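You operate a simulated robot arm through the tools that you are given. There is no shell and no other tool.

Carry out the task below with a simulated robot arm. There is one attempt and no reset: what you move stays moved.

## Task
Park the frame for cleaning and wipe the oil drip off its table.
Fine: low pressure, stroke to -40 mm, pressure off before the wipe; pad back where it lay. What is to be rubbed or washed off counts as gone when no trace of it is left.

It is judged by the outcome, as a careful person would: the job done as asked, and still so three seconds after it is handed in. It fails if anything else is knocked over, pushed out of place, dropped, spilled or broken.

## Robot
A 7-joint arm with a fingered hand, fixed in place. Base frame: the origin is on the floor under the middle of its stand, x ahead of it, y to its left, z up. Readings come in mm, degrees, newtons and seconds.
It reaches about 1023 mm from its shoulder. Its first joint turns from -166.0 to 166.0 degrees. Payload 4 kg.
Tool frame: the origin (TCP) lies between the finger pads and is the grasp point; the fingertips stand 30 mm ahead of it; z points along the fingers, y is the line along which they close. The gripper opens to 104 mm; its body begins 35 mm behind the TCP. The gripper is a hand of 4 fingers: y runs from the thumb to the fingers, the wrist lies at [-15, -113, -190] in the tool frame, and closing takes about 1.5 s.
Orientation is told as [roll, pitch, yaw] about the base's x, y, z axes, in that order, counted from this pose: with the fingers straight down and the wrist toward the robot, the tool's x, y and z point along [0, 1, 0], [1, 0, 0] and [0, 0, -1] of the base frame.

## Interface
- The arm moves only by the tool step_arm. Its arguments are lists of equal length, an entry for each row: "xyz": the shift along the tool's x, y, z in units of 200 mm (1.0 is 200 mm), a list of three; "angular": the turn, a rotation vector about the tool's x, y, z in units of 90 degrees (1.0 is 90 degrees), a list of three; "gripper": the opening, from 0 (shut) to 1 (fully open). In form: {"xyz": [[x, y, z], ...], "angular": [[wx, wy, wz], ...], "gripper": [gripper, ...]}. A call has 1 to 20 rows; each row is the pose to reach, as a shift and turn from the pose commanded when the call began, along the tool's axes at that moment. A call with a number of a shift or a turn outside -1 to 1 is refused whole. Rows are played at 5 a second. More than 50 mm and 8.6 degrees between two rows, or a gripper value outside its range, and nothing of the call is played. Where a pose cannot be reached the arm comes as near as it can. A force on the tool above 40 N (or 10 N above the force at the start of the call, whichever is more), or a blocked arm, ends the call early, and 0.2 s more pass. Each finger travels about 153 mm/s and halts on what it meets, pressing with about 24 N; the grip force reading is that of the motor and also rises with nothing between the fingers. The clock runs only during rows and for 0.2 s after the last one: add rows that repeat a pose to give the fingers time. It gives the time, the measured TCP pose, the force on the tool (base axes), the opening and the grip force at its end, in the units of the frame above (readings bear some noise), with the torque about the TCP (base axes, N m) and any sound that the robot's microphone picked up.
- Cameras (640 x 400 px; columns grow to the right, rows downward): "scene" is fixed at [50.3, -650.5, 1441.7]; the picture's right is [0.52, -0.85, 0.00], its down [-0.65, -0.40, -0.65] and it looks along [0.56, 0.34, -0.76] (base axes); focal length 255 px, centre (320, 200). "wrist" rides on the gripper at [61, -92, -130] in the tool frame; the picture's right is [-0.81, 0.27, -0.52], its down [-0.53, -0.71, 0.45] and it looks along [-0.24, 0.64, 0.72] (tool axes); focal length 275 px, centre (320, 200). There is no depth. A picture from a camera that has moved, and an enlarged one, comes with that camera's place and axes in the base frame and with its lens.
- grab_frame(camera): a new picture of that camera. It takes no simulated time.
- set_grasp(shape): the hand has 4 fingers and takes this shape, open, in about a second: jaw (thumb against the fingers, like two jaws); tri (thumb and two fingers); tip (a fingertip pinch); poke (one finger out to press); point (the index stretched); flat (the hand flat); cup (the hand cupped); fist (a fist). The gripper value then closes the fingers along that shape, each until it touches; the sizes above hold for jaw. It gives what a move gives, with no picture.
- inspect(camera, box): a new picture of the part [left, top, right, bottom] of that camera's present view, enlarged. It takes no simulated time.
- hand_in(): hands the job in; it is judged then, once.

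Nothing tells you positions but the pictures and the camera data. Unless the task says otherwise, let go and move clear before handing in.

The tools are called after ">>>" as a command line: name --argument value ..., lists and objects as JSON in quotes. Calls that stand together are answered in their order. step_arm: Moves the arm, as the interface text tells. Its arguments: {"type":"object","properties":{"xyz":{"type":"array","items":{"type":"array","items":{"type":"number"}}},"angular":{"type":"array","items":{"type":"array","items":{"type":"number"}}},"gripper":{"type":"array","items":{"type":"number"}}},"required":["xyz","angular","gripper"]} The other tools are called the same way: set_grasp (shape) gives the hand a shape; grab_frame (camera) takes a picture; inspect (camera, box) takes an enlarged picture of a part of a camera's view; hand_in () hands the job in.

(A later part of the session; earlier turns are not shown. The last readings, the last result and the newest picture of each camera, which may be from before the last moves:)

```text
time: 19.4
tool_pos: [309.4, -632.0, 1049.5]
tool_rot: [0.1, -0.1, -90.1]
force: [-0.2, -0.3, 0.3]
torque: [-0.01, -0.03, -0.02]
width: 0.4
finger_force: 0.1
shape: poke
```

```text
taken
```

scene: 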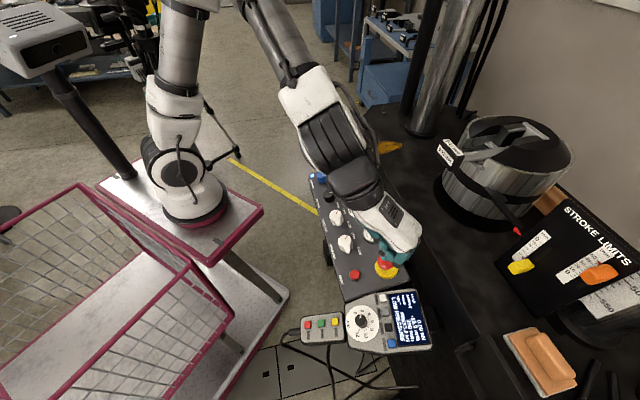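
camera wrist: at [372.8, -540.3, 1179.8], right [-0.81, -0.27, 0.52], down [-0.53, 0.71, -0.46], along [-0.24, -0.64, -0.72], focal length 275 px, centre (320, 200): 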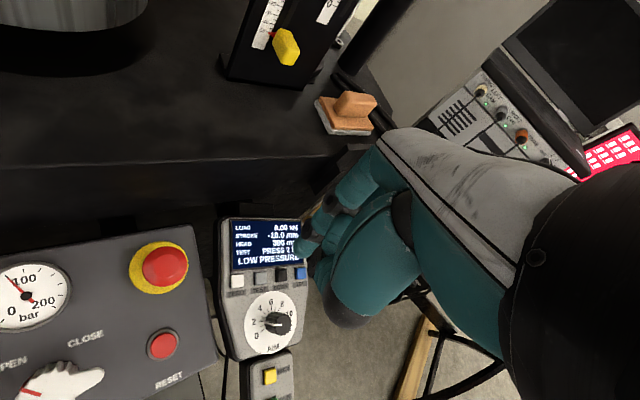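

The display and pendant are in clear view. I'll enlarge to pin down the DOWN button.

>>> inspect --camera "wrist" --box '[210, 200, 330, 300]'

>>> inspect --camera "wrist" --box '[300, 80, 400, 150]'

>>> inspect --camera "scene" --box '[370, 290, 420, 350]'

```text
4.00 times, centred on (270, 250) of wrist
camera zoom: at [372.8, -540.3, 1179.8], right [-0.81, -0.27, 0.52], down [-0.53, 0.71, -0.46], along [-0.24, -0.64, -0.72], focal length 1101 px, centre (520, 0)
```

zoom: 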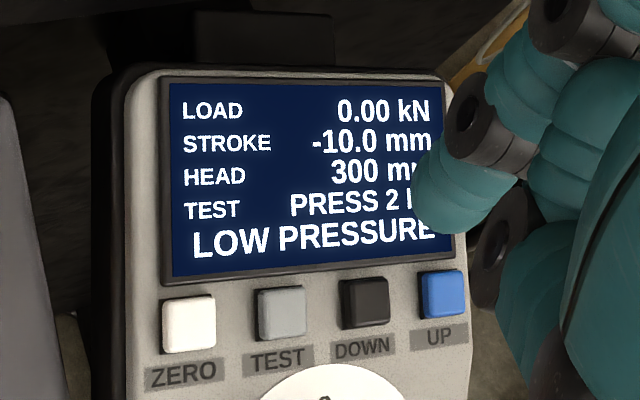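

```text
5.71 times, centred on (350, 115) of wrist
camera zoom: at [372.8, -540.3, 1179.8], right [-0.81, -0.27, 0.52], down [-0.53, 0.71, -0.46], along [-0.24, -0.64, -0.72], focal length 1573 px, centre (149, 686)
```

zoom: 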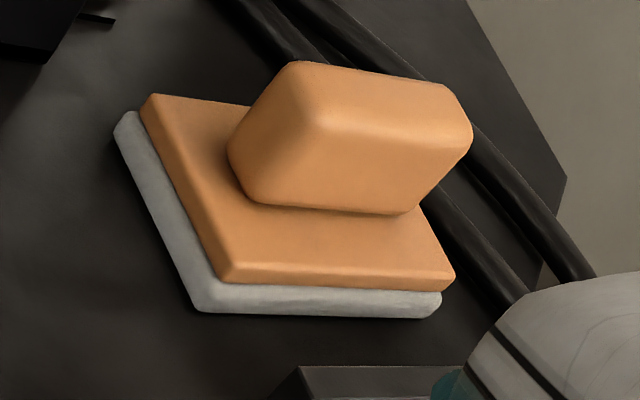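

```text
6.67 times, centred on (395, 320) of scene
camera zoom: at [50.3, -650.5, 1441.7], right [0.52, -0.85, 0.0], down [-0.65, -0.4, -0.65], along [0.56, 0.34, -0.76], focal length 1697 px, centre (-180, -600)
```

zoom: 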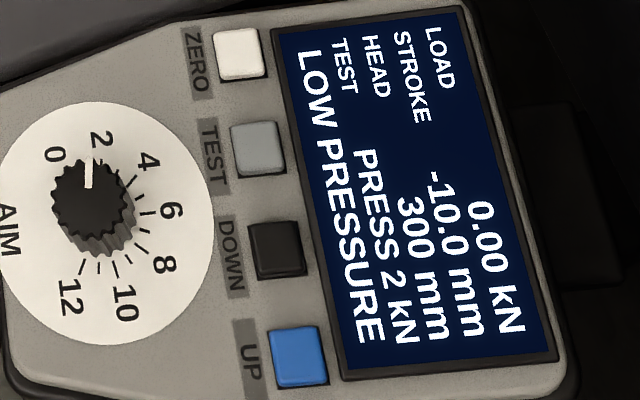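

DOWN is at about (265, -701, 820). I'll hover the fingertip just above it and verify.

>>> step_arm --xyz '[[-0.113, 0.15, 0.05], [-0.226, 0.3, 0.2], [-0.226, 0.3, 0.4], [-0.226, 0.3, 0.6], [-0.226, 0.3, 0.7975], [-0.226, 0.3, 0.7975]]' --angular '[[0, 0, 0], [0, 0, 0], [0, 0, 0], [0, 0, 0], [0, 0, 0], [0, 0, 0]]' --gripper '[1, 1, 1, 1, 1, 1]'

>>> grab_frame --camera "wrist"

>>> inspect --camera "scene" --box '[340, 260, 450, 370]'

```text
time: 20.8
tool_pos: [265.2, -692.9, 893.3]
tool_rot: [0.0, 0.1, -89.9]
force: [0.3, 1.1, 0.1]
torque: [0.04, 0.0, 0.01]
width: 0.0
finger_force: 0.0
shape: poke
```

```text
taken
camera wrist: at [328.8, -600.8, 1023.6], right [-0.81, -0.28, 0.52], down [-0.53, 0.71, -0.45], along [-0.24, -0.64, -0.73], focal length 275 px, centre (320, 200)
```

wrist: 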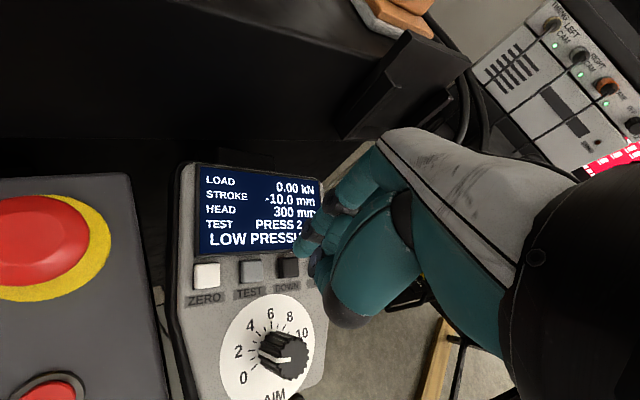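

```text
3.64 times, centred on (395, 315) of scene
camera zoom: at [50.3, -650.5, 1441.7], right [0.52, -0.85, 0.0], down [-0.65, -0.4, -0.65], along [0.56, 0.34, -0.76], focal length 926 px, centre (47, -218)
```

zoom: 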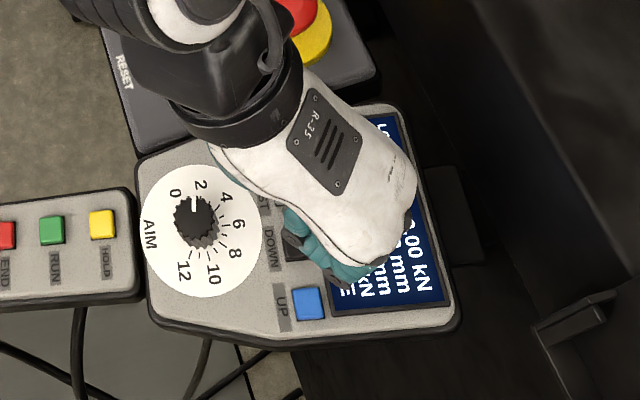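

The button lines up with the fingertip. I'll lower by 20 mm and look again before touching.

>>> step_arm --xyz '[[0, 0, 0.05], [0, 0, 0.1], [0, 0, 0.1]]' --angular '[[0, 0, 0], [0, 0, 0], [0, 0, 0]]' --gripper '[1, 1, 1]'

>>> inspect --camera "wrist" --box '[200, 140, 360, 300]'

>>> inspect --camera "scene" --box '[370, 280, 430, 350]'

```text
time: 21.6
tool_pos: [266.7, -691.4, 871.6]
tool_rot: [0.0, 0.0, -89.8]
force: [-0.5, 0.3, 0.0]
torque: [-0.01, -0.02, 0.05]
width: 0.0
finger_force: 0.1
shape: poke
```

```text
2.50 times, centred on (280, 220) of wrist
camera zoom: at [328.3, -599.4, 1002.1], right [-0.81, -0.28, 0.52], down [-0.53, 0.71, -0.45], along [-0.24, -0.64, -0.72], focal length 688 px, centre (420, 150)
```

zoom: 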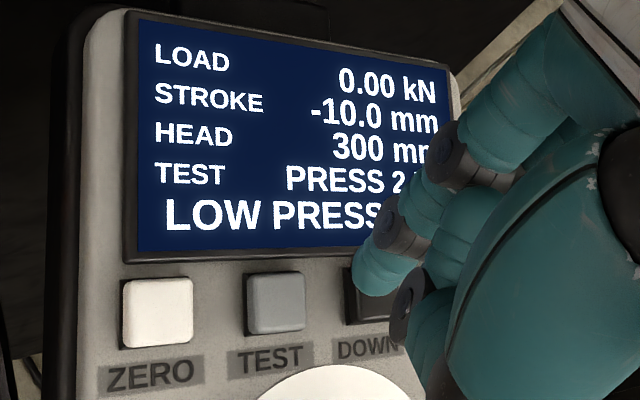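

```text
5.71 times, centred on (400, 315) of scene
camera zoom: at [50.3, -650.5, 1441.7], right [0.52, -0.85, 0.0], down [-0.65, -0.4, -0.65], along [0.56, 0.34, -0.76], focal length 1455 px, centre (-137, -457)
```

zoom: 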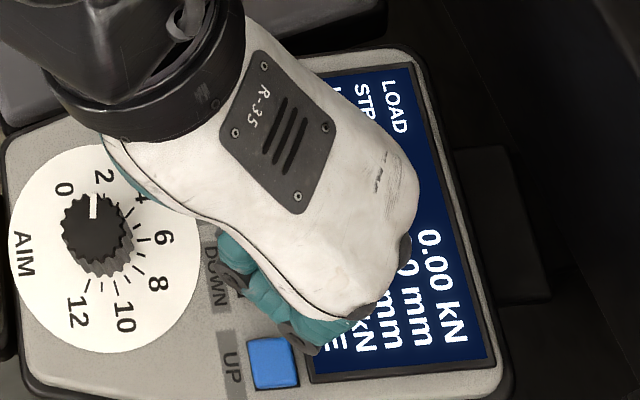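

The fingertip is right over DOWN. I'll lower gently to first contact and read force and display.

>>> step_arm --xyz '[[0, 0, 0.02], [0, 0, 0.035]]' --angular '[[0, 0, 0], [0, 0, 0]]' --gripper '[1, 1]'

>>> inspect --camera "wrist" --box '[200, 140, 360, 300]'

```text
time: 22.2
tool_pos: [265.6, -690.1, 864.6]
tool_rot: [-0.1, 0.1, -90.0]
force: [-0.4, -0.9, -0.9]
torque: [0.02, -0.01, -0.01]
width: 0.0
finger_force: 0.0
shape: poke
```

```text
2.50 times, centred on (280, 220) of wrist
camera zoom: at [327.8, -599.2, 994.2], right [-0.81, -0.28, 0.52], down [-0.53, 0.71, -0.45], along [-0.24, -0.64, -0.72], focal length 688 px, centre (420, 150)
```

zoom: 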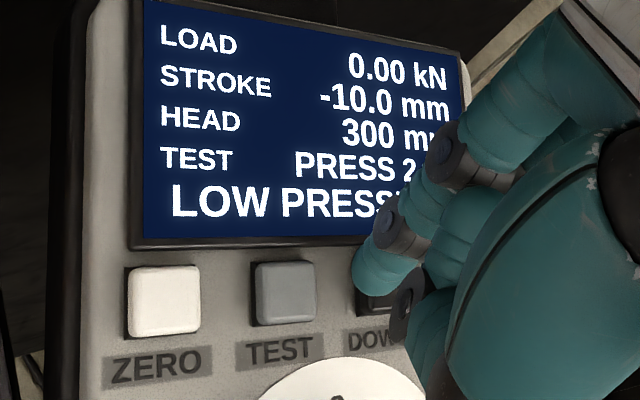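

No contact yet; continue down in small steps.

>>> step_arm --xyz '[[0, 0, 0.015], [0, 0, 0.025]]' --angular '[[0, 0, 0], [0, 0, 0]]' --gripper '[1, 1]'

>>> inspect --camera "wrist" --box '[200, 140, 360, 300]'

```text
time: 22.8
tool_pos: [266.0, -690.0, 857.6]
tool_rot: [-0.2, 0.2, -90.0]
force: [0.5, -0.4, -0.8]
torque: [0.02, 0.02, -0.02]
width: 0.1
finger_force: 0.1
shape: poke
```

```text
2.50 times, centred on (280, 220) of wrist
camera zoom: at [328.3, -599.1, 988.9], right [-0.81, -0.28, 0.52], down [-0.53, 0.71, -0.45], along [-0.24, -0.64, -0.72], focal length 688 px, centre (420, 150)
```

zoom: 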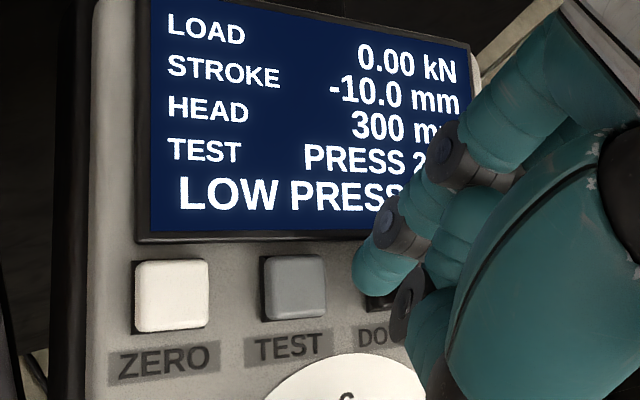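

Still no contact, and the tip may be slightly off toward TEST. I'll check from the scene camera before going lower.

>>> inspect --camera "scene" --box '[372, 300, 420, 350]'

>>> inspect --camera "wrist" --box '[250, 190, 346, 286]'

```text
8.00 times, centred on (396, 325) of scene
camera zoom: at [50.3, -650.5, 1441.7], right [0.52, -0.85, 0.0], down [-0.65, -0.4, -0.65], along [0.56, 0.34, -0.76], focal length 2037 px, centre (-288, -800)
```

zoom: 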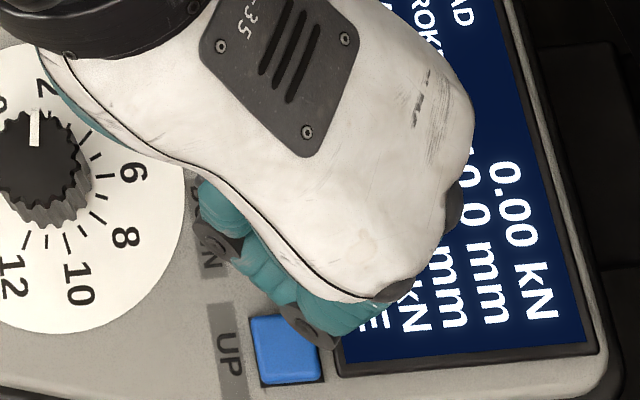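

```text
4.17 times, centred on (298, 238) of wrist
camera zoom: at [328.3, -599.1, 988.9], right [-0.81, -0.28, 0.52], down [-0.53, 0.71, -0.45], along [-0.24, -0.64, -0.72], focal length 1147 px, centre (412, 42)
```

zoom: 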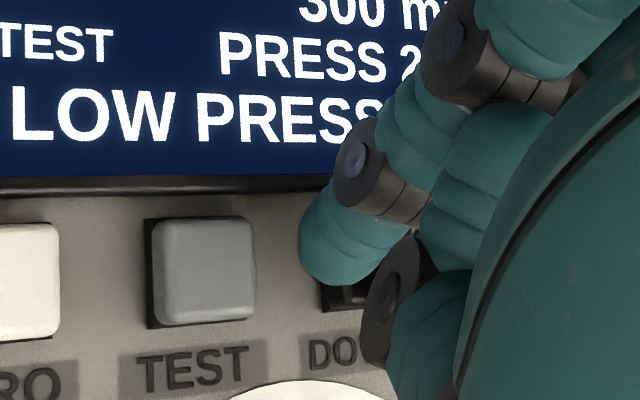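

The tip is a bit toward TEST, so I'll shift about 8 mm toward DOWN's centre, raised a touch, and re-check.

>>> step_arm --xyz '[[0, 0, -0.02], [-0.03, 0.025, -0.02], [-0.03, 0.025, -0.02]]' --angular '[[0, 0, 0], [0, 0, 0], [0, 0, 0]]' --gripper '[1, 1, 1]'

>>> inspect --camera "wrist" --box '[250, 190, 346, 286]'

>>> inspect --camera "scene" --box '[372, 300, 420, 350]'

```text
time: 23.6
tool_pos: [259.0, -694.6, 861.4]
tool_rot: [0.0, 0.1, -89.8]
force: [-0.1, 1.0, -1.0]
torque: [0.0, 0.0, 0.02]
width: 0.0
finger_force: 0.0
shape: poke
```

```text
4.17 times, centred on (298, 238) of wrist
camera zoom: at [322.1, -604.9, 992.5], right [-0.81, -0.28, 0.52], down [-0.53, 0.71, -0.45], along [-0.24, -0.64, -0.73], focal length 1147 px, centre (412, 42)
```

zoom: 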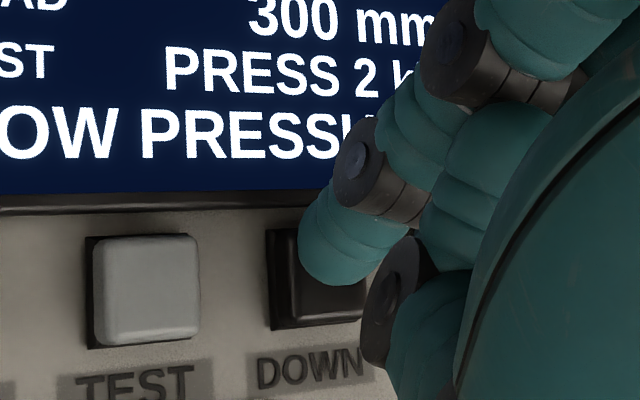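

```text
8.00 times, centred on (396, 325) of scene
camera zoom: at [50.3, -650.5, 1441.7], right [0.52, -0.85, 0.0], down [-0.65, -0.4, -0.65], along [0.56, 0.34, -0.76], focal length 2037 px, centre (-288, -800)
```

zoom: 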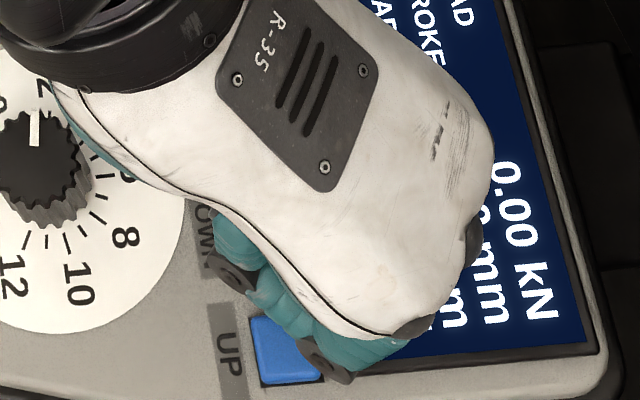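

The tip now sits over DOWN. I'll lower in small steps until I feel contact.

>>> step_arm --xyz '[[-0.012, 0.005, 0.02], [-0.012, 0.005, 0.03]]' --angular '[[0, 0, 0], [0, 0, 0]]' --gripper '[1, 1]'

>>> inspect --camera "wrist" --box '[200, 140, 360, 300]'

```text
time: 24.2
tool_pos: [257.8, -697.4, 855.9]
tool_rot: [0.0, 0.0, -90.1]
force: [-0.9, -0.9, 1.4]
torque: [-0.05, 0.02, 0.01]
width: 0.0
finger_force: 0.1
shape: poke
heard: click
```

```text
2.50 times, centred on (280, 220) of wrist
camera zoom: at [319.9, -606.5, 986.4], right [-0.81, -0.28, 0.52], down [-0.53, 0.71, -0.45], along [-0.24, -0.64, -0.72], focal length 688 px, centre (420, 150)
```

zoom: 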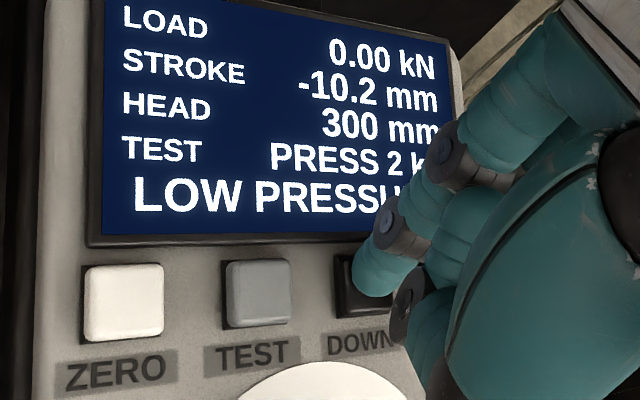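

A click, and the stroke is moving: -10.2 mm. I'll hold the button and measure the speed.

>>> step_arm --xyz '[[0, 0, 0.005], [0, 0, 0.005], [0, 0, 0.005], [0, 0, 0.005]]' --angular '[[0, 0, 0], [0, 0, 0], [0, 0, 0], [0, 0, 0]]' --gripper '[1, 1, 1, 1]'

>>> inspect --camera "wrist" --box '[200, 140, 360, 300]'

```text
time: 25.2
tool_pos: [257.1, -698.3, 853.9]
tool_rot: [0.1, 0.1, -89.9]
force: [-1.0, -0.3, 1.8]
torque: [-0.02, -0.03, -0.01]
width: 0.0
finger_force: 0.1
shape: poke
```

```text
2.50 times, centred on (280, 220) of wrist
camera zoom: at [320.0, -605.8, 985.6], right [-0.81, -0.28, 0.52], down [-0.53, 0.71, -0.45], along [-0.24, -0.64, -0.72], focal length 688 px, centre (420, 150)
```

zoom: 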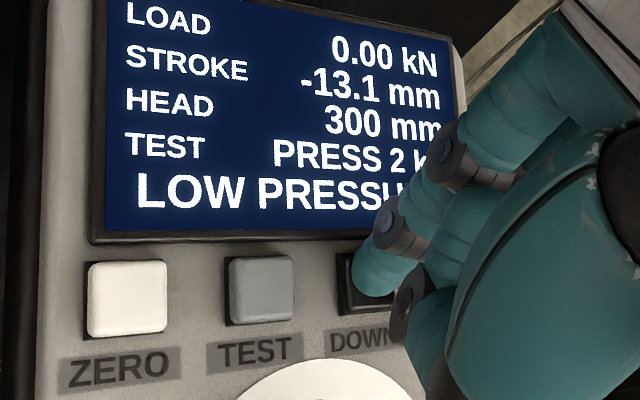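

The stroke moves about 3 mm/s. I'll hold on for a longer spell and recheck.

>>> step_arm --xyz '[[0, 0, 0], [0, 0, 0], [0, 0, 0], [0, 0, 0], [0, 0, 0], [0, 0, 0], [0, 0, 0], [0, 0, 0], [0, 0, 0], [0, 0, 0], [0, 0, 0], [0, 0, 0], [0, 0, 0], [0, 0, 0], [0, 0, 0], [0, 0, 0], [0, 0, 0], [0, 0, 0], [0, 0, 0], [0, 0, 0]]' --angular '[[0, 0, 0], [0, 0, 0], [0, 0, 0], [0, 0, 0], [0, 0, 0], [0, 0, 0], [0, 0, 0], [0, 0, 0], [0, 0, 0], [0, 0, 0], [0, 0, 0], [0, 0, 0], [0, 0, 0], [0, 0, 0], [0, 0, 0], [0, 0, 0], [0, 0, 0], [0, 0, 0], [0, 0, 0], [0, 0, 0]]' --gripper '[1, 1, 1, 1, 1, 1, 1, 1, 1, 1, 1, 1, 1, 1, 1, 1, 1, 1, 1, 1]'

>>> inspect --camera "wrist" --box '[200, 140, 360, 300]'

>>> inspect --camera "scene" --box '[440, 130, 640, 280]'

```text
time: 29.4
tool_pos: [257.4, -697.6, 855.8]
tool_rot: [0.0, 0.1, -89.9]
force: [-0.4, 0.8, 2.5]
torque: [0.0, -0.06, 0.0]
width: 0.0
finger_force: 0.2
shape: poke
```

```text
2.50 times, centred on (280, 220) of wrist
camera zoom: at [320.0, -605.8, 985.6], right [-0.81, -0.28, 0.52], down [-0.53, 0.71, -0.45], along [-0.24, -0.64, -0.72], focal length 688 px, centre (420, 150)
```

zoom: 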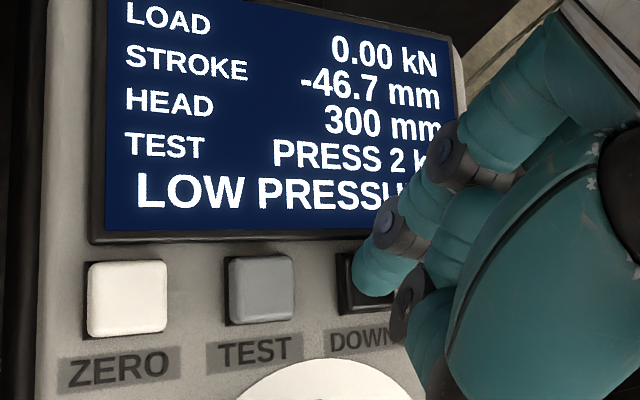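

```text
2.67 times, centred on (540, 205) of scene
camera zoom: at [50.3, -650.5, 1441.7], right [0.52, -0.85, 0.0], down [-0.65, -0.4, -0.65], along [0.56, 0.34, -0.76], focal length 679 px, centre (-267, 187)
```

zoom: 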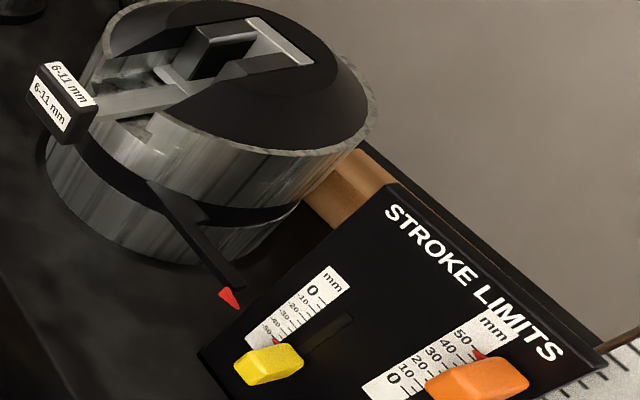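

It sped up and passed -40: now -46.7. I'll release at once and correct with UP.

>>> step_arm --xyz '[[0, 0, -0.2]]' --angular '[[0, 0, 0]]' --gripper '[1]'

>>> inspect --camera "wrist" --box '[200, 140, 360, 300]'

>>> inspect --camera "scene" --box '[370, 290, 450, 360]'

```text
time: 29.8
tool_pos: [258.7, -696.1, 894.3]
tool_rot: [-0.1, 0.2, -89.9]
force: [-0.5, 0.4, 0.1]
torque: [0.01, 0.04, -0.02]
width: 0.0
finger_force: 0.0
shape: poke
```

```text
2.50 times, centred on (280, 220) of wrist
camera zoom: at [321.0, -605.2, 1023.9], right [-0.81, -0.28, 0.52], down [-0.53, 0.71, -0.45], along [-0.24, -0.64, -0.73], focal length 688 px, centre (420, 150)
```

zoom: 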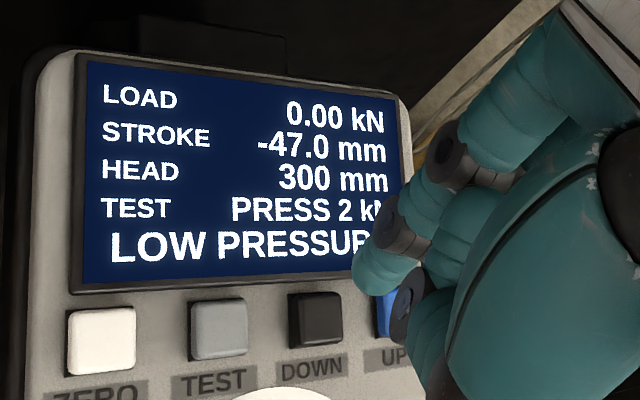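

```text
5.71 times, centred on (410, 325) of scene
camera zoom: at [50.3, -650.5, 1441.7], right [0.52, -0.85, 0.0], down [-0.65, -0.4, -0.65], along [0.56, 0.34, -0.76], focal length 1455 px, centre (-194, -514)
```

zoom: 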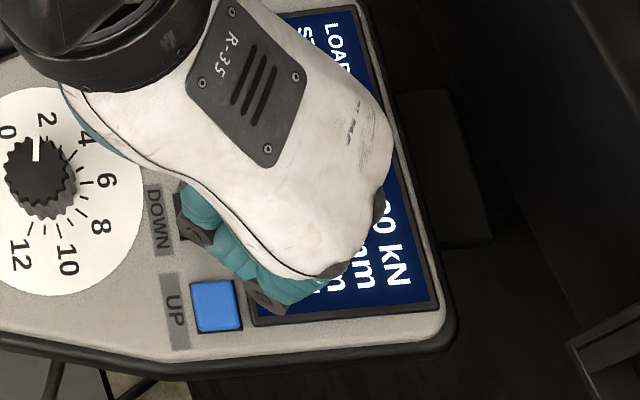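

The stroke rests at -47.0 mm, so I need +7 mm with UP. I'll shift the fingertip to UP, about 31 mm along the row.

>>> step_arm --xyz '[[-0.0625, 0.045, 0], [-0.125, 0.09, 0], [-0.125, 0.09, 0.1], [-0.125, 0.09, 0.15], [-0.125, 0.09, 0.15]]' --angular '[[0, 0, 0], [0, 0, 0], [0, 0, 0], [0, 0, 0], [0, 0, 0]]' --gripper '[1, 1, 1, 1, 1]'

>>> inspect --camera "wrist" --box '[200, 140, 360, 300]'

>>> inspect --camera "wrist" --box '[250, 190, 346, 286]'

```text
time: 31.0
tool_pos: [232.9, -716.5, 866.4]
tool_rot: [0.0, 0.0, -89.9]
force: [0.0, -0.1, -0.3]
torque: [0.0, -0.02, 0.0]
width: 0.0
finger_force: 0.0
shape: poke
```

```text
2.50 times, centred on (280, 220) of wrist
camera zoom: at [296.1, -623.9, 995.7], right [-0.81, -0.28, 0.52], down [-0.53, 0.71, -0.45], along [-0.24, -0.64, -0.72], focal length 688 px, centre (420, 150)
```

zoom: 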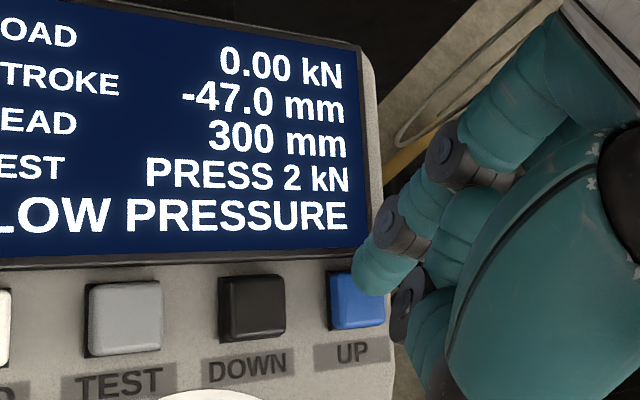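

```text
4.17 times, centred on (298, 238) of wrist
camera zoom: at [296.1, -623.9, 995.7], right [-0.81, -0.28, 0.52], down [-0.53, 0.71, -0.45], along [-0.24, -0.64, -0.72], focal length 1147 px, centre (412, 42)
```

zoom: 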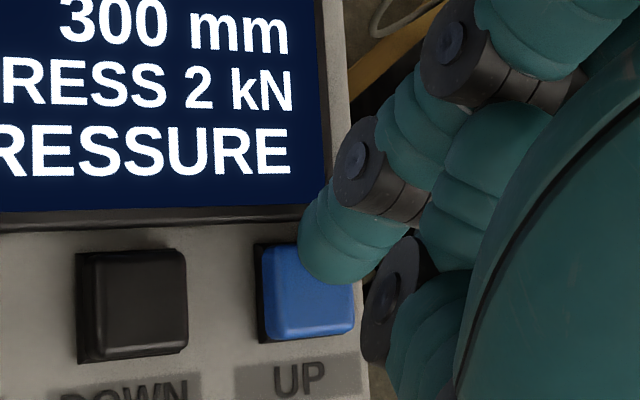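

The tip is over UP. I'll press and read the display right away.

>>> step_arm --xyz '[[-0.015, -0.003, 0.03], [-0.015, -0.003, 0.045]]' --angular '[[0, 0, 0], [0, 0, 0]]' --gripper '[1, 1]'

>>> inspect --camera "wrist" --box '[200, 140, 360, 300]'

```text
time: 31.6
tool_pos: [230.1, -713.7, 855.2]
tool_rot: [0.1, 0.2, -89.9]
force: [0.9, -0.4, -0.4]
torque: [0.01, -0.02, -0.02]
width: 0.0
finger_force: 0.1
shape: poke
```

```text
2.50 times, centred on (280, 220) of wrist
camera zoom: at [292.1, -622.4, 985.9], right [-0.81, -0.28, 0.52], down [-0.53, 0.71, -0.45], along [-0.24, -0.64, -0.73], focal length 688 px, centre (420, 150)
```

zoom: 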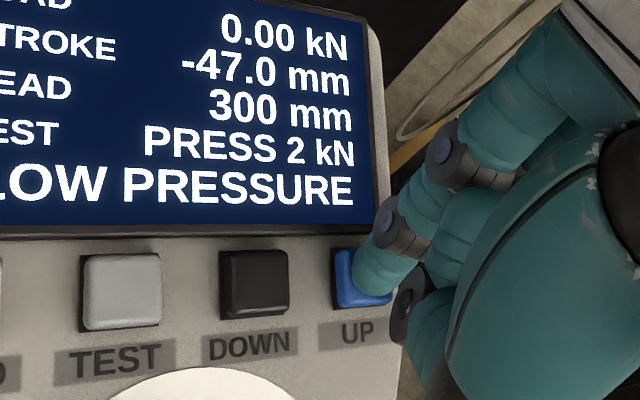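

No click yet; a little further.

>>> step_arm --xyz '[[0, 0, 0.012]]' --angular '[[0, 0, 0]]' --gripper '[1]'

>>> inspect --camera "wrist" --box '[200, 140, 360, 300]'

```text
time: 32.0
tool_pos: [229.3, -715.0, 853.1]
tool_rot: [0.0, 0.0, -89.9]
force: [0.2, -0.9, 1.7]
torque: [0.0, -0.02, 0.04]
width: 0.0
finger_force: 0.1
shape: poke
heard: click
```

```text
2.50 times, centred on (280, 220) of wrist
camera zoom: at [291.8, -622.6, 984.0], right [-0.81, -0.28, 0.52], down [-0.53, 0.71, -0.45], along [-0.24, -0.64, -0.72], focal length 688 px, centre (420, 150)
```

zoom: 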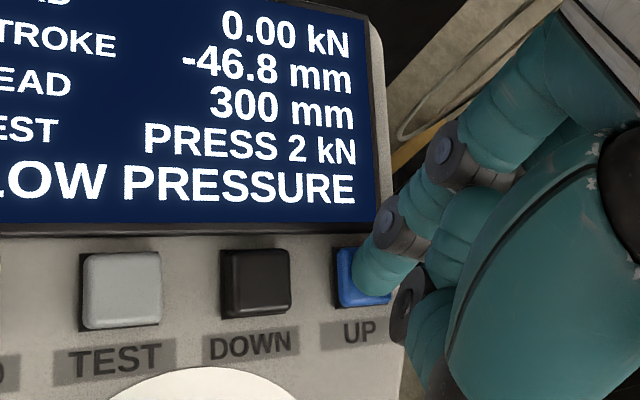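

UP works: -46.8. I'll hold in short calls and read after each.

>>> step_arm --xyz '[[0, 0, 0.003], [0, 0, 0.003], [0, 0, 0.003]]' --angular '[[0, 0, 0], [0, 0, 0], [0, 0, 0]]' --gripper '[1, 1, 1]'

>>> inspect --camera "wrist" --box '[200, 140, 360, 300]'

```text
time: 32.8
tool_pos: [228.8, -714.9, 852.3]
tool_rot: [0.0, -0.1, -90.0]
force: [-0.2, 0.0, 3.4]
torque: [0.03, -0.05, -0.02]
width: 0.1
finger_force: 0.1
shape: poke
```

```text
2.50 times, centred on (280, 220) of wrist
camera zoom: at [291.3, -622.9, 982.8], right [-0.81, -0.28, 0.52], down [-0.53, 0.71, -0.45], along [-0.24, -0.64, -0.72], focal length 688 px, centre (420, 150)
```

zoom: 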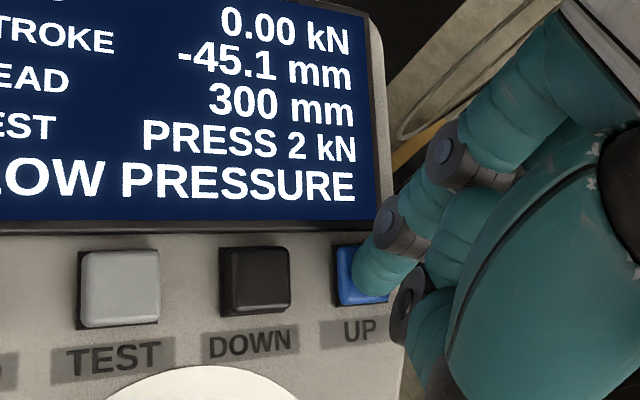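

-45.1; continue briefly.

>>> step_arm --xyz '[[0, 0, 0], [0, 0, 0]]' --angular '[[0, 0, 0], [0, 0, 0]]' --gripper '[1, 1]'

>>> inspect --camera "wrist" --box '[200, 140, 360, 300]'

```text
time: 33.4
tool_pos: [228.8, -713.9, 851.3]
tool_rot: [0.0, 0.1, -90.0]
force: [-0.4, -0.8, 2.7]
torque: [-0.01, 0.0, 0.01]
width: 0.2
finger_force: 0.0
shape: poke
```

```text
2.50 times, centred on (280, 220) of wrist
camera zoom: at [291.4, -622.8, 982.8], right [-0.81, -0.28, 0.52], down [-0.53, 0.71, -0.45], along [-0.24, -0.64, -0.72], focal length 688 px, centre (420, 150)
```

zoom: 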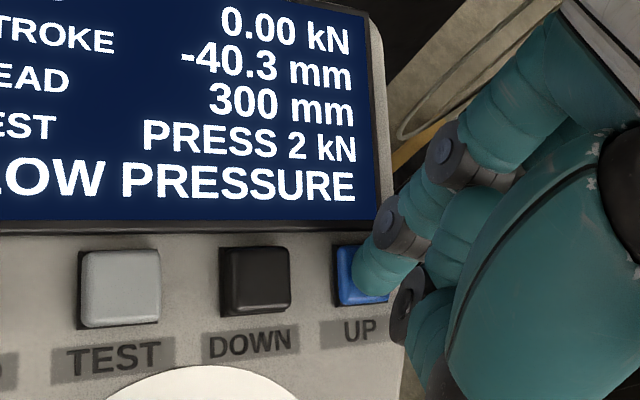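

-40.3 mm; releasing now should settle it right at -40.

>>> step_arm --xyz '[[0, 0, -0.24]]' --angular '[[0, 0, 0]]' --gripper '[1]'

>>> inspect --camera "wrist" --box '[200, 140, 360, 300]'

```text
time: 33.8
tool_pos: [233.8, -713.3, 898.6]
tool_rot: [-0.1, 0.1, -90.0]
force: [0.2, -0.9, 0.6]
torque: [0.0, 0.06, 0.01]
width: 0.0
finger_force: 0.0
shape: poke
```

```text
2.50 times, centred on (280, 220) of wrist
camera zoom: at [295.8, -621.6, 1029.0], right [-0.81, -0.28, 0.52], down [-0.53, 0.71, -0.45], along [-0.24, -0.64, -0.73], focal length 688 px, centre (420, 150)
```

zoom: 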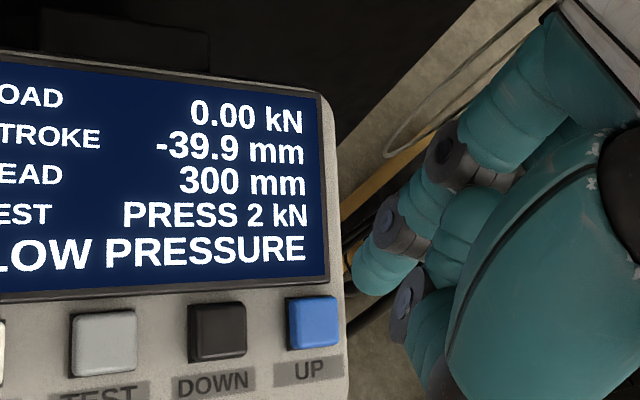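

The stroke reads -39.9 mm with LOW pressure, which is on target. Now I go back to the pressure knob to switch it OFF: lift, turn to yaw 0, then travel.

>>> step_arm --xyz '[[0, 0, -0.2], [0, 0, -0.4], [0.05, -0.05, -0.55], [0.1, -0.1, -0.55], [0.15, -0.15, -0.55], [0.2, -0.2, -0.55], [0.25, -0.25, -0.55], [0.3, -0.3, -0.55], [0.35, -0.35, -0.55], [0.4, -0.4, -0.55], [0.45, -0.45, -0.55], [0.5, -0.5, -0.55]]' --angular '[[0, 0, -0.083], [0, 0, -0.167], [0, 0, -0.25], [0, 0, -0.333], [0, 0, -0.417], [0, 0, -0.5], [0, 0, -0.583], [0, 0, -0.667], [0, 0, -0.75], [0, 0, -0.833], [0, 0, -0.917], [0, 0, -1.0]]' --gripper '[1, 1, 1, 1, 1, 1, 1, 1, 1, 1, 1, 1]'

>>> set_grasp --shape "tip"

>>> inspect --camera "scene" --box '[340, 280, 440, 360]'

>>> grab_frame --camera "scene"

```text
time: 36.4
tool_pos: [332.3, -614.7, 1011.4]
tool_rot: [0.1, 0.0, 0.3]
force: [0.1, -0.2, 0.5]
torque: [-0.02, 0.02, 0.01]
width: 0.2
finger_force: 0.1
shape: poke
```

```text
time: 37.3
tool_pos: [331.0, -615.3, 1012.1]
tool_rot: [0.0, 0.0, 0.0]
force: [0.0, -0.4, 0.0]
torque: [0.01, 0.03, 0.01]
width: 103.9
finger_force: 0.1
shape: tip
```

```text
5.00 times, centred on (390, 320) of scene
camera zoom: at [50.3, -650.5, 1441.7], right [0.52, -0.85, 0.0], down [-0.65, -0.4, -0.65], along [0.56, 0.34, -0.76], focal length 1273 px, centre (-30, -400)
```

zoom: 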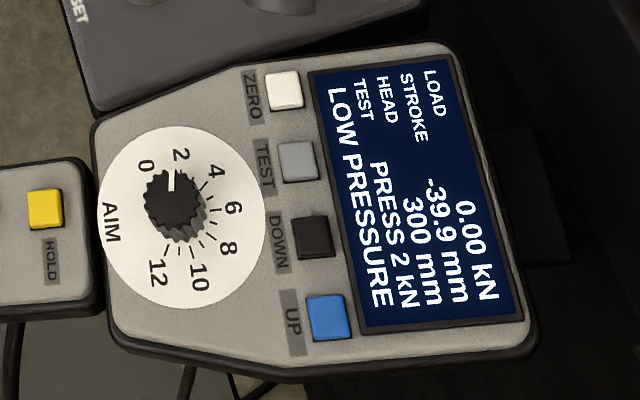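

```text
taken
```

scene: 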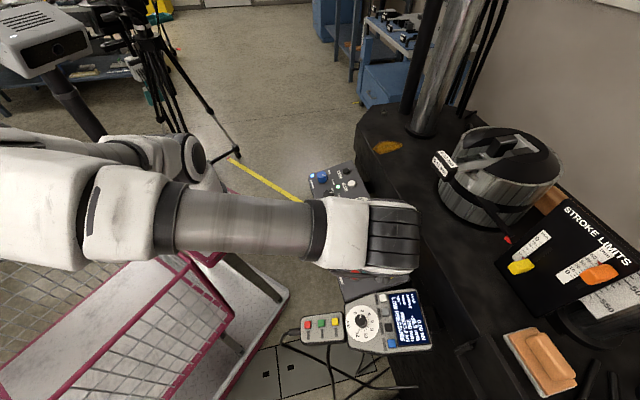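

The stroke is steady at -39.9. I'll travel in two legs back above the pressure knob.

>>> step_arm --xyz '[[0.15, 0.137, 0], [0.3, 0.275, 0], [0.45, 0.412, 0], [0.6, 0.55, 0], [0.75, 0.68, 0], [0.9, 0.82, 0.05], [1.0, 0.93, 0.1]]' --angular '[[0, 0, 0], [0, 0, 0], [0, 0, 0], [0, 0, 0], [0, 0, 0], [0, 0, 0], [0, 0, 0]]' --gripper '[0.75, 0.75, 0.75, 0.75, 0.75, 0.75, 0.75]'

>>> grab_frame --camera "wrist"

```text
time: 38.9
tool_pos: [514.0, -414.0, 993.7]
tool_rot: [-0.1, 0.0, 0.0]
force: [-0.2, -1.3, 0.0]
torque: [0.02, -0.02, -0.01]
width: 78.1
finger_force: 0.1
shape: tip
```

```text
taken
camera wrist: at [424.6, -352.9, 1123.3], right [0.28, -0.81, 0.52], down [-0.71, -0.53, -0.46], along [0.64, -0.24, -0.72], focal length 275 px, centre (320, 200)
```

wrist: 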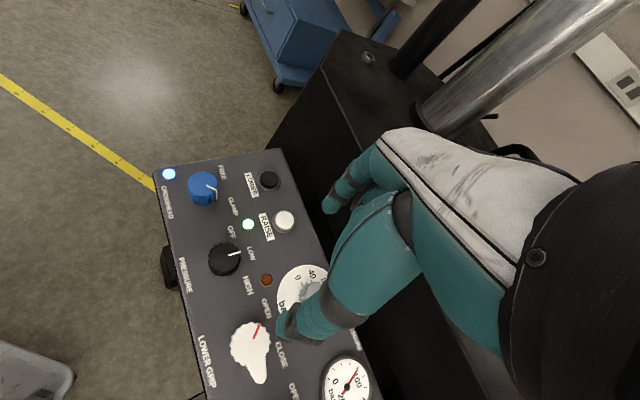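

The knob shows LOW. I'll centre over it and descend to grip height.

>>> step_arm --xyz '[[0.097, 0.0885, 0.1], [0.194, 0.177, 0.25], [0.194, 0.177, 0.45], [0.194, 0.177, 0.65], [0.194, 0.177, 0.82], [0.194, 0.177, 0.82]]' --angular '[[0, 0, 0], [0, 0, 0], [0, 0, 0], [0, 0, 0], [0, 0, 0], [0, 0, 0]]' --gripper '[0.75, 0.75, 0.75, 0.75, 0.75, 0.75]'

>>> grab_frame --camera "wrist"

>>> inspect --camera "scene" --box '[290, 140, 390, 240]'

```text
time: 40.3
tool_pos: [553.1, -376.8, 830.4]
tool_rot: [0.1, 0.0, 0.1]
force: [0.8, 0.0, 0.6]
torque: [0.02, 0.01, 0.01]
width: 78.2
finger_force: 0.0
shape: tip
```

```text
taken
camera wrist: at [462.9, -316.1, 960.1], right [0.28, -0.81, 0.52], down [-0.71, -0.53, -0.46], along [0.64, -0.24, -0.73], focal length 275 px, centre (320, 200)
```

wrist: 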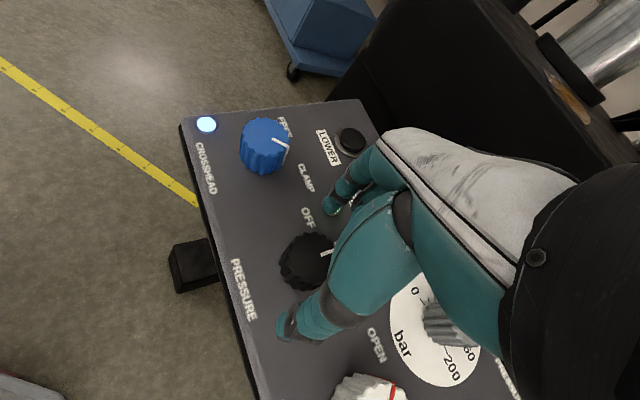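

```text
4.00 times, centred on (340, 190) of scene
camera zoom: at [50.3, -650.5, 1441.7], right [0.52, -0.85, 0.0], down [-0.65, -0.4, -0.65], along [0.56, 0.34, -0.76], focal length 1018 px, centre (240, 240)
```

zoom: 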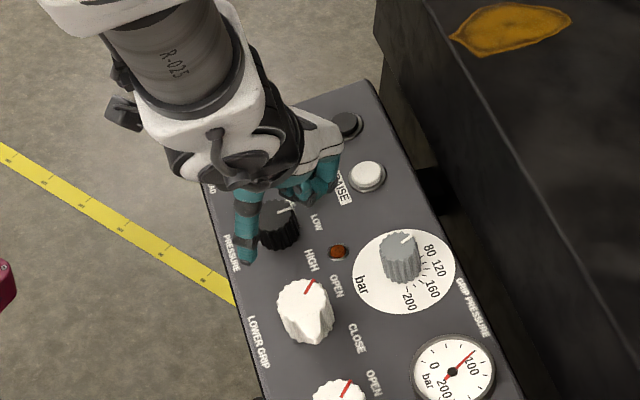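

I'm about 3 mm off the last good grip spot; I'll correct that and close on the knob.

>>> step_arm --xyz '[[0.015, -0.0125, 0], [0.015, -0.0125, 0], [0.015, -0.0125, 0], [0.015, -0.0125, 0], [0.015, -0.0125, 0], [0.015, -0.0125, 0], [0.015, -0.0125, 0]]' --angular '[[0, 0, 0], [0, 0, 0], [0, 0, 0], [0, 0, 0], [0, 0, 0], [0, 0, 0], [0, 0, 0]]' --gripper '[0.75, 0.1, 0.1, 0.1, 0.1, 0.1, 0.1]'

>>> grab_frame --camera "wrist"

```text
time: 41.9
tool_pos: [548.7, -373.6, 829.4]
tool_rot: [0.1, 0.0, 0.1]
force: [-1.8, 4.0, -4.0]
torque: [0.06, -0.1, 0.03]
width: 23.9
finger_force: 23.5
shape: tip
```

```text
taken
camera wrist: at [459.8, -312.7, 959.7], right [0.28, -0.81, 0.52], down [-0.71, -0.53, -0.46], along [0.64, -0.24, -0.73], focal length 275 px, centre (320, 200)
```

wrist: 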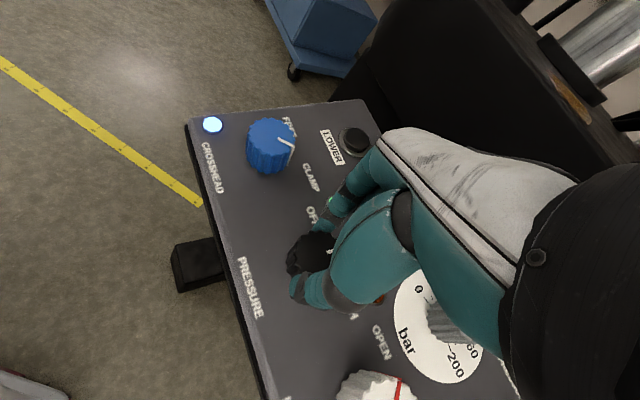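

The grip matches the earlier one. Now I turn another 45° counter-clockwise, LOW to OFF.

>>> step_arm --xyz '[[0, 0, 0], [0, 0, 0], [0, 0, 0], [0, 0, 0], [0, 0, 0], [0, 0, 0], [0, 0, 0], [0, 0, 0], [0, 0, 0], [0, 0, 0], [0, 0, 0]]' --angular '[[0, 0, -0.05], [0, 0, -0.1], [0, 0, -0.15], [0, 0, -0.2], [0, 0, -0.25], [0, 0, -0.3], [0, 0, -0.35], [0, 0, -0.4], [0, 0, -0.45], [0, 0, -0.5], [0, 0, -0.5]]' --gripper '[0.1, 0.1, 0.1, 0.1, 0.1, 0.1, 0.1, 0.1, 0.1, 0.1, 0.1]'

>>> inspect --camera "scene" --box '[290, 140, 390, 240]'

>>> inspect --camera "scene" --box '[340, 280, 440, 360]'

>>> grab_frame --camera "wrist"

```text
time: 44.3
tool_pos: [548.4, -373.8, 827.5]
tool_rot: [0.1, 0.0, 45.0]
force: [-4.7, -11.3, 6.2]
torque: [-0.56, 0.44, -0.17]
width: 25.4
finger_force: 23.7
shape: tip
```

```text
4.00 times, centred on (340, 190) of scene
camera zoom: at [50.3, -650.5, 1441.7], right [0.52, -0.85, 0.0], down [-0.65, -0.4, -0.65], along [0.56, 0.34, -0.76], focal length 1018 px, centre (240, 240)
```

zoom: 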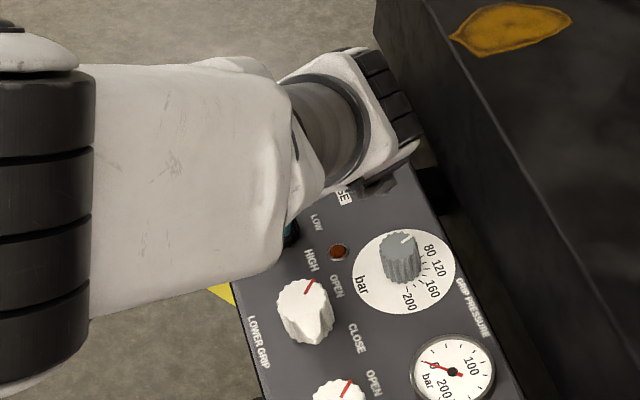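

```text
5.00 times, centred on (390, 320) of scene
camera zoom: at [50.3, -650.5, 1441.7], right [0.52, -0.85, 0.0], down [-0.65, -0.4, -0.65], along [0.56, 0.34, -0.76], focal length 1273 px, centre (-30, -400)
```

zoom: 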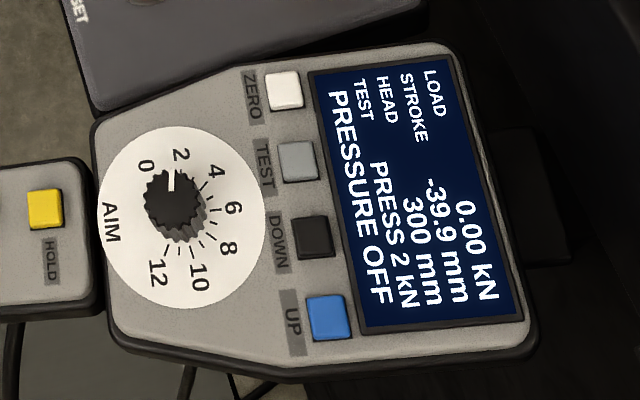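

```text
taken
camera wrist: at [441.7, -395.1, 957.5], right [0.77, -0.38, 0.52], down [-0.13, -0.88, -0.46], along [0.63, 0.29, -0.72], focal length 275 px, centre (320, 200)
```

wrist: 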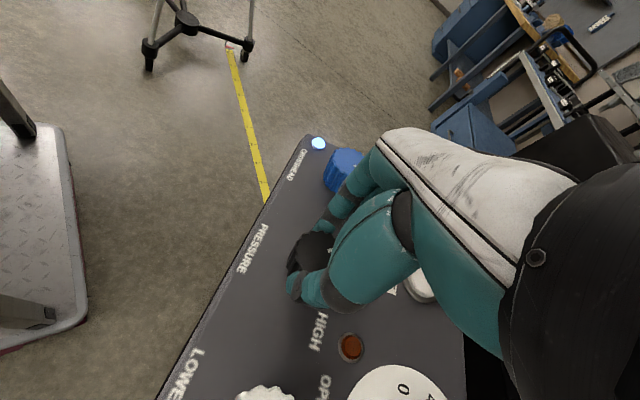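

The display reads PRESSURE OFF and the grip gauge has fallen to zero. I'll release and lift straight up.

>>> step_arm --xyz '[[0, 0, 0], [0, 0, 0], [0, 0, 0], [0, 0, 0], [0, 0, -0.1], [0, 0, -0.3], [0, 0, -0.5], [0, 0, -0.7]]' --angular '[[0, 0, 0], [0, 0, 0], [0, 0, 0], [0, 0, 0], [0, 0, 0], [0, 0, 0], [0, 0, 0], [0, 0, 0]]' --gripper '[0.75, 0.75, 0.75, 0.75, 0.75, 0.75, 0.75, 0.75]'

>>> grab_frame --camera "wrist"

>>> grab_frame --camera "scene"

```text
time: 46.1
tool_pos: [550.9, -375.5, 966.6]
tool_rot: [0.1, 0.0, 45.1]
force: [0.0, 0.2, 1.1]
torque: [-0.03, 0.02, 0.02]
width: 77.7
finger_force: 0.2
shape: tip
```

```text
taken
camera wrist: at [443.6, -397.3, 1097.1], right [0.77, -0.38, 0.52], down [-0.13, -0.88, -0.46], along [0.63, 0.29, -0.72], focal length 275 px, centre (320, 200)
```

wrist: 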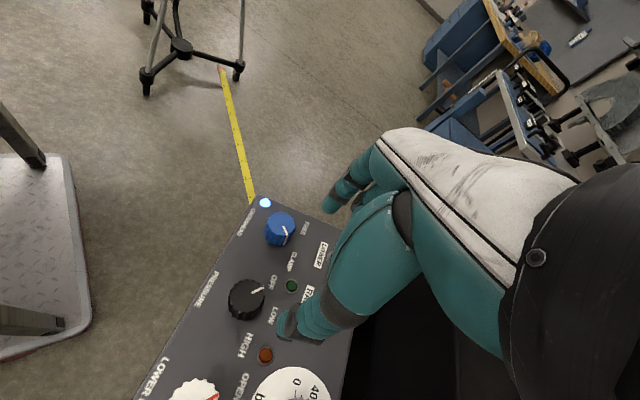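

```text
taken
```

scene: 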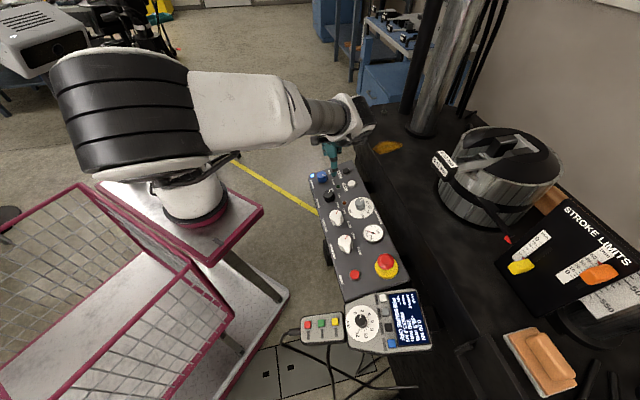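

Pressure is off and the knob stands at OFF. Next is the pad near (306, -927, 972); I'll carry the hand back toward that side at a safe height and switch to the jaw shape.

>>> step_arm --xyz '[[0, 0, -0.15], [0, -0.05, -0.3], [0.0, -0.15, -0.5], [0.002, -0.25, -0.6], [0.004, -0.35, -0.6], [0.006, -0.45, -0.6], [0.008, -0.55, -0.6], [0.01, -0.65, -0.6], [0.012, -0.75, -0.6], [0.014, -0.85, -0.6], [0.016, -0.92, -0.6], [0.018, -0.972, -0.6]]' --angular '[[0, 0, 0.083], [0, 0, 0.167], [0, 0, 0.25], [0, 0, 0.333], [0, 0, 0.417], [0, 0, 0.5], [0, 0, 0.583], [0, 0, 0.667], [0, 0, 0.75], [0, 0, 0.833], [0, 0, 0.917], [0, 0, 1.0]]' --gripper '[0.75, 0.75, 0.75, 0.75, 0.75, 0.75, 0.75, 0.75, 0.75, 0.75, 0.75, 0.75]'

>>> set_grasp --shape "jaw"

>>> grab_frame --camera "wrist"

>>> grab_frame --camera "scene"

```text
time: 48.7
tool_pos: [409.6, -507.4, 1087.7]
tool_rot: [-0.1, 0.0, -44.9]
force: [0.5, 0.8, -0.3]
torque: [-0.01, 0.01, 0.02]
width: 78.0
finger_force: 0.1
shape: tip
```

```text
time: 49.6
tool_pos: [408.7, -506.0, 1087.6]
tool_rot: [0.1, 0.1, -44.9]
force: [-0.8, 0.2, -0.5]
torque: [0.0, -0.02, 0.0]
width: 103.9
finger_force: 0.0
shape: jaw
```

```text
taken
camera wrist: at [388.9, -398.6, 1217.6], right [-0.38, -0.77, 0.52], down [-0.88, 0.13, -0.45], along [0.28, -0.63, -0.73], focal length 275 px, centre (320, 200)
```

wrist: 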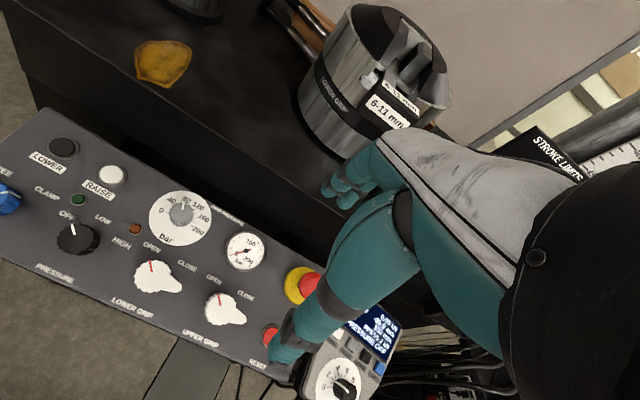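

```text
taken
```

scene: 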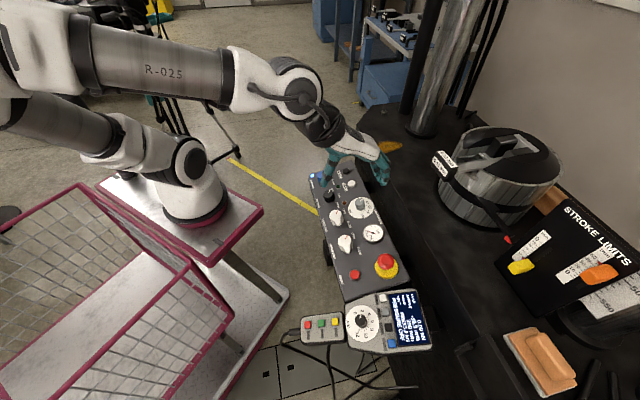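

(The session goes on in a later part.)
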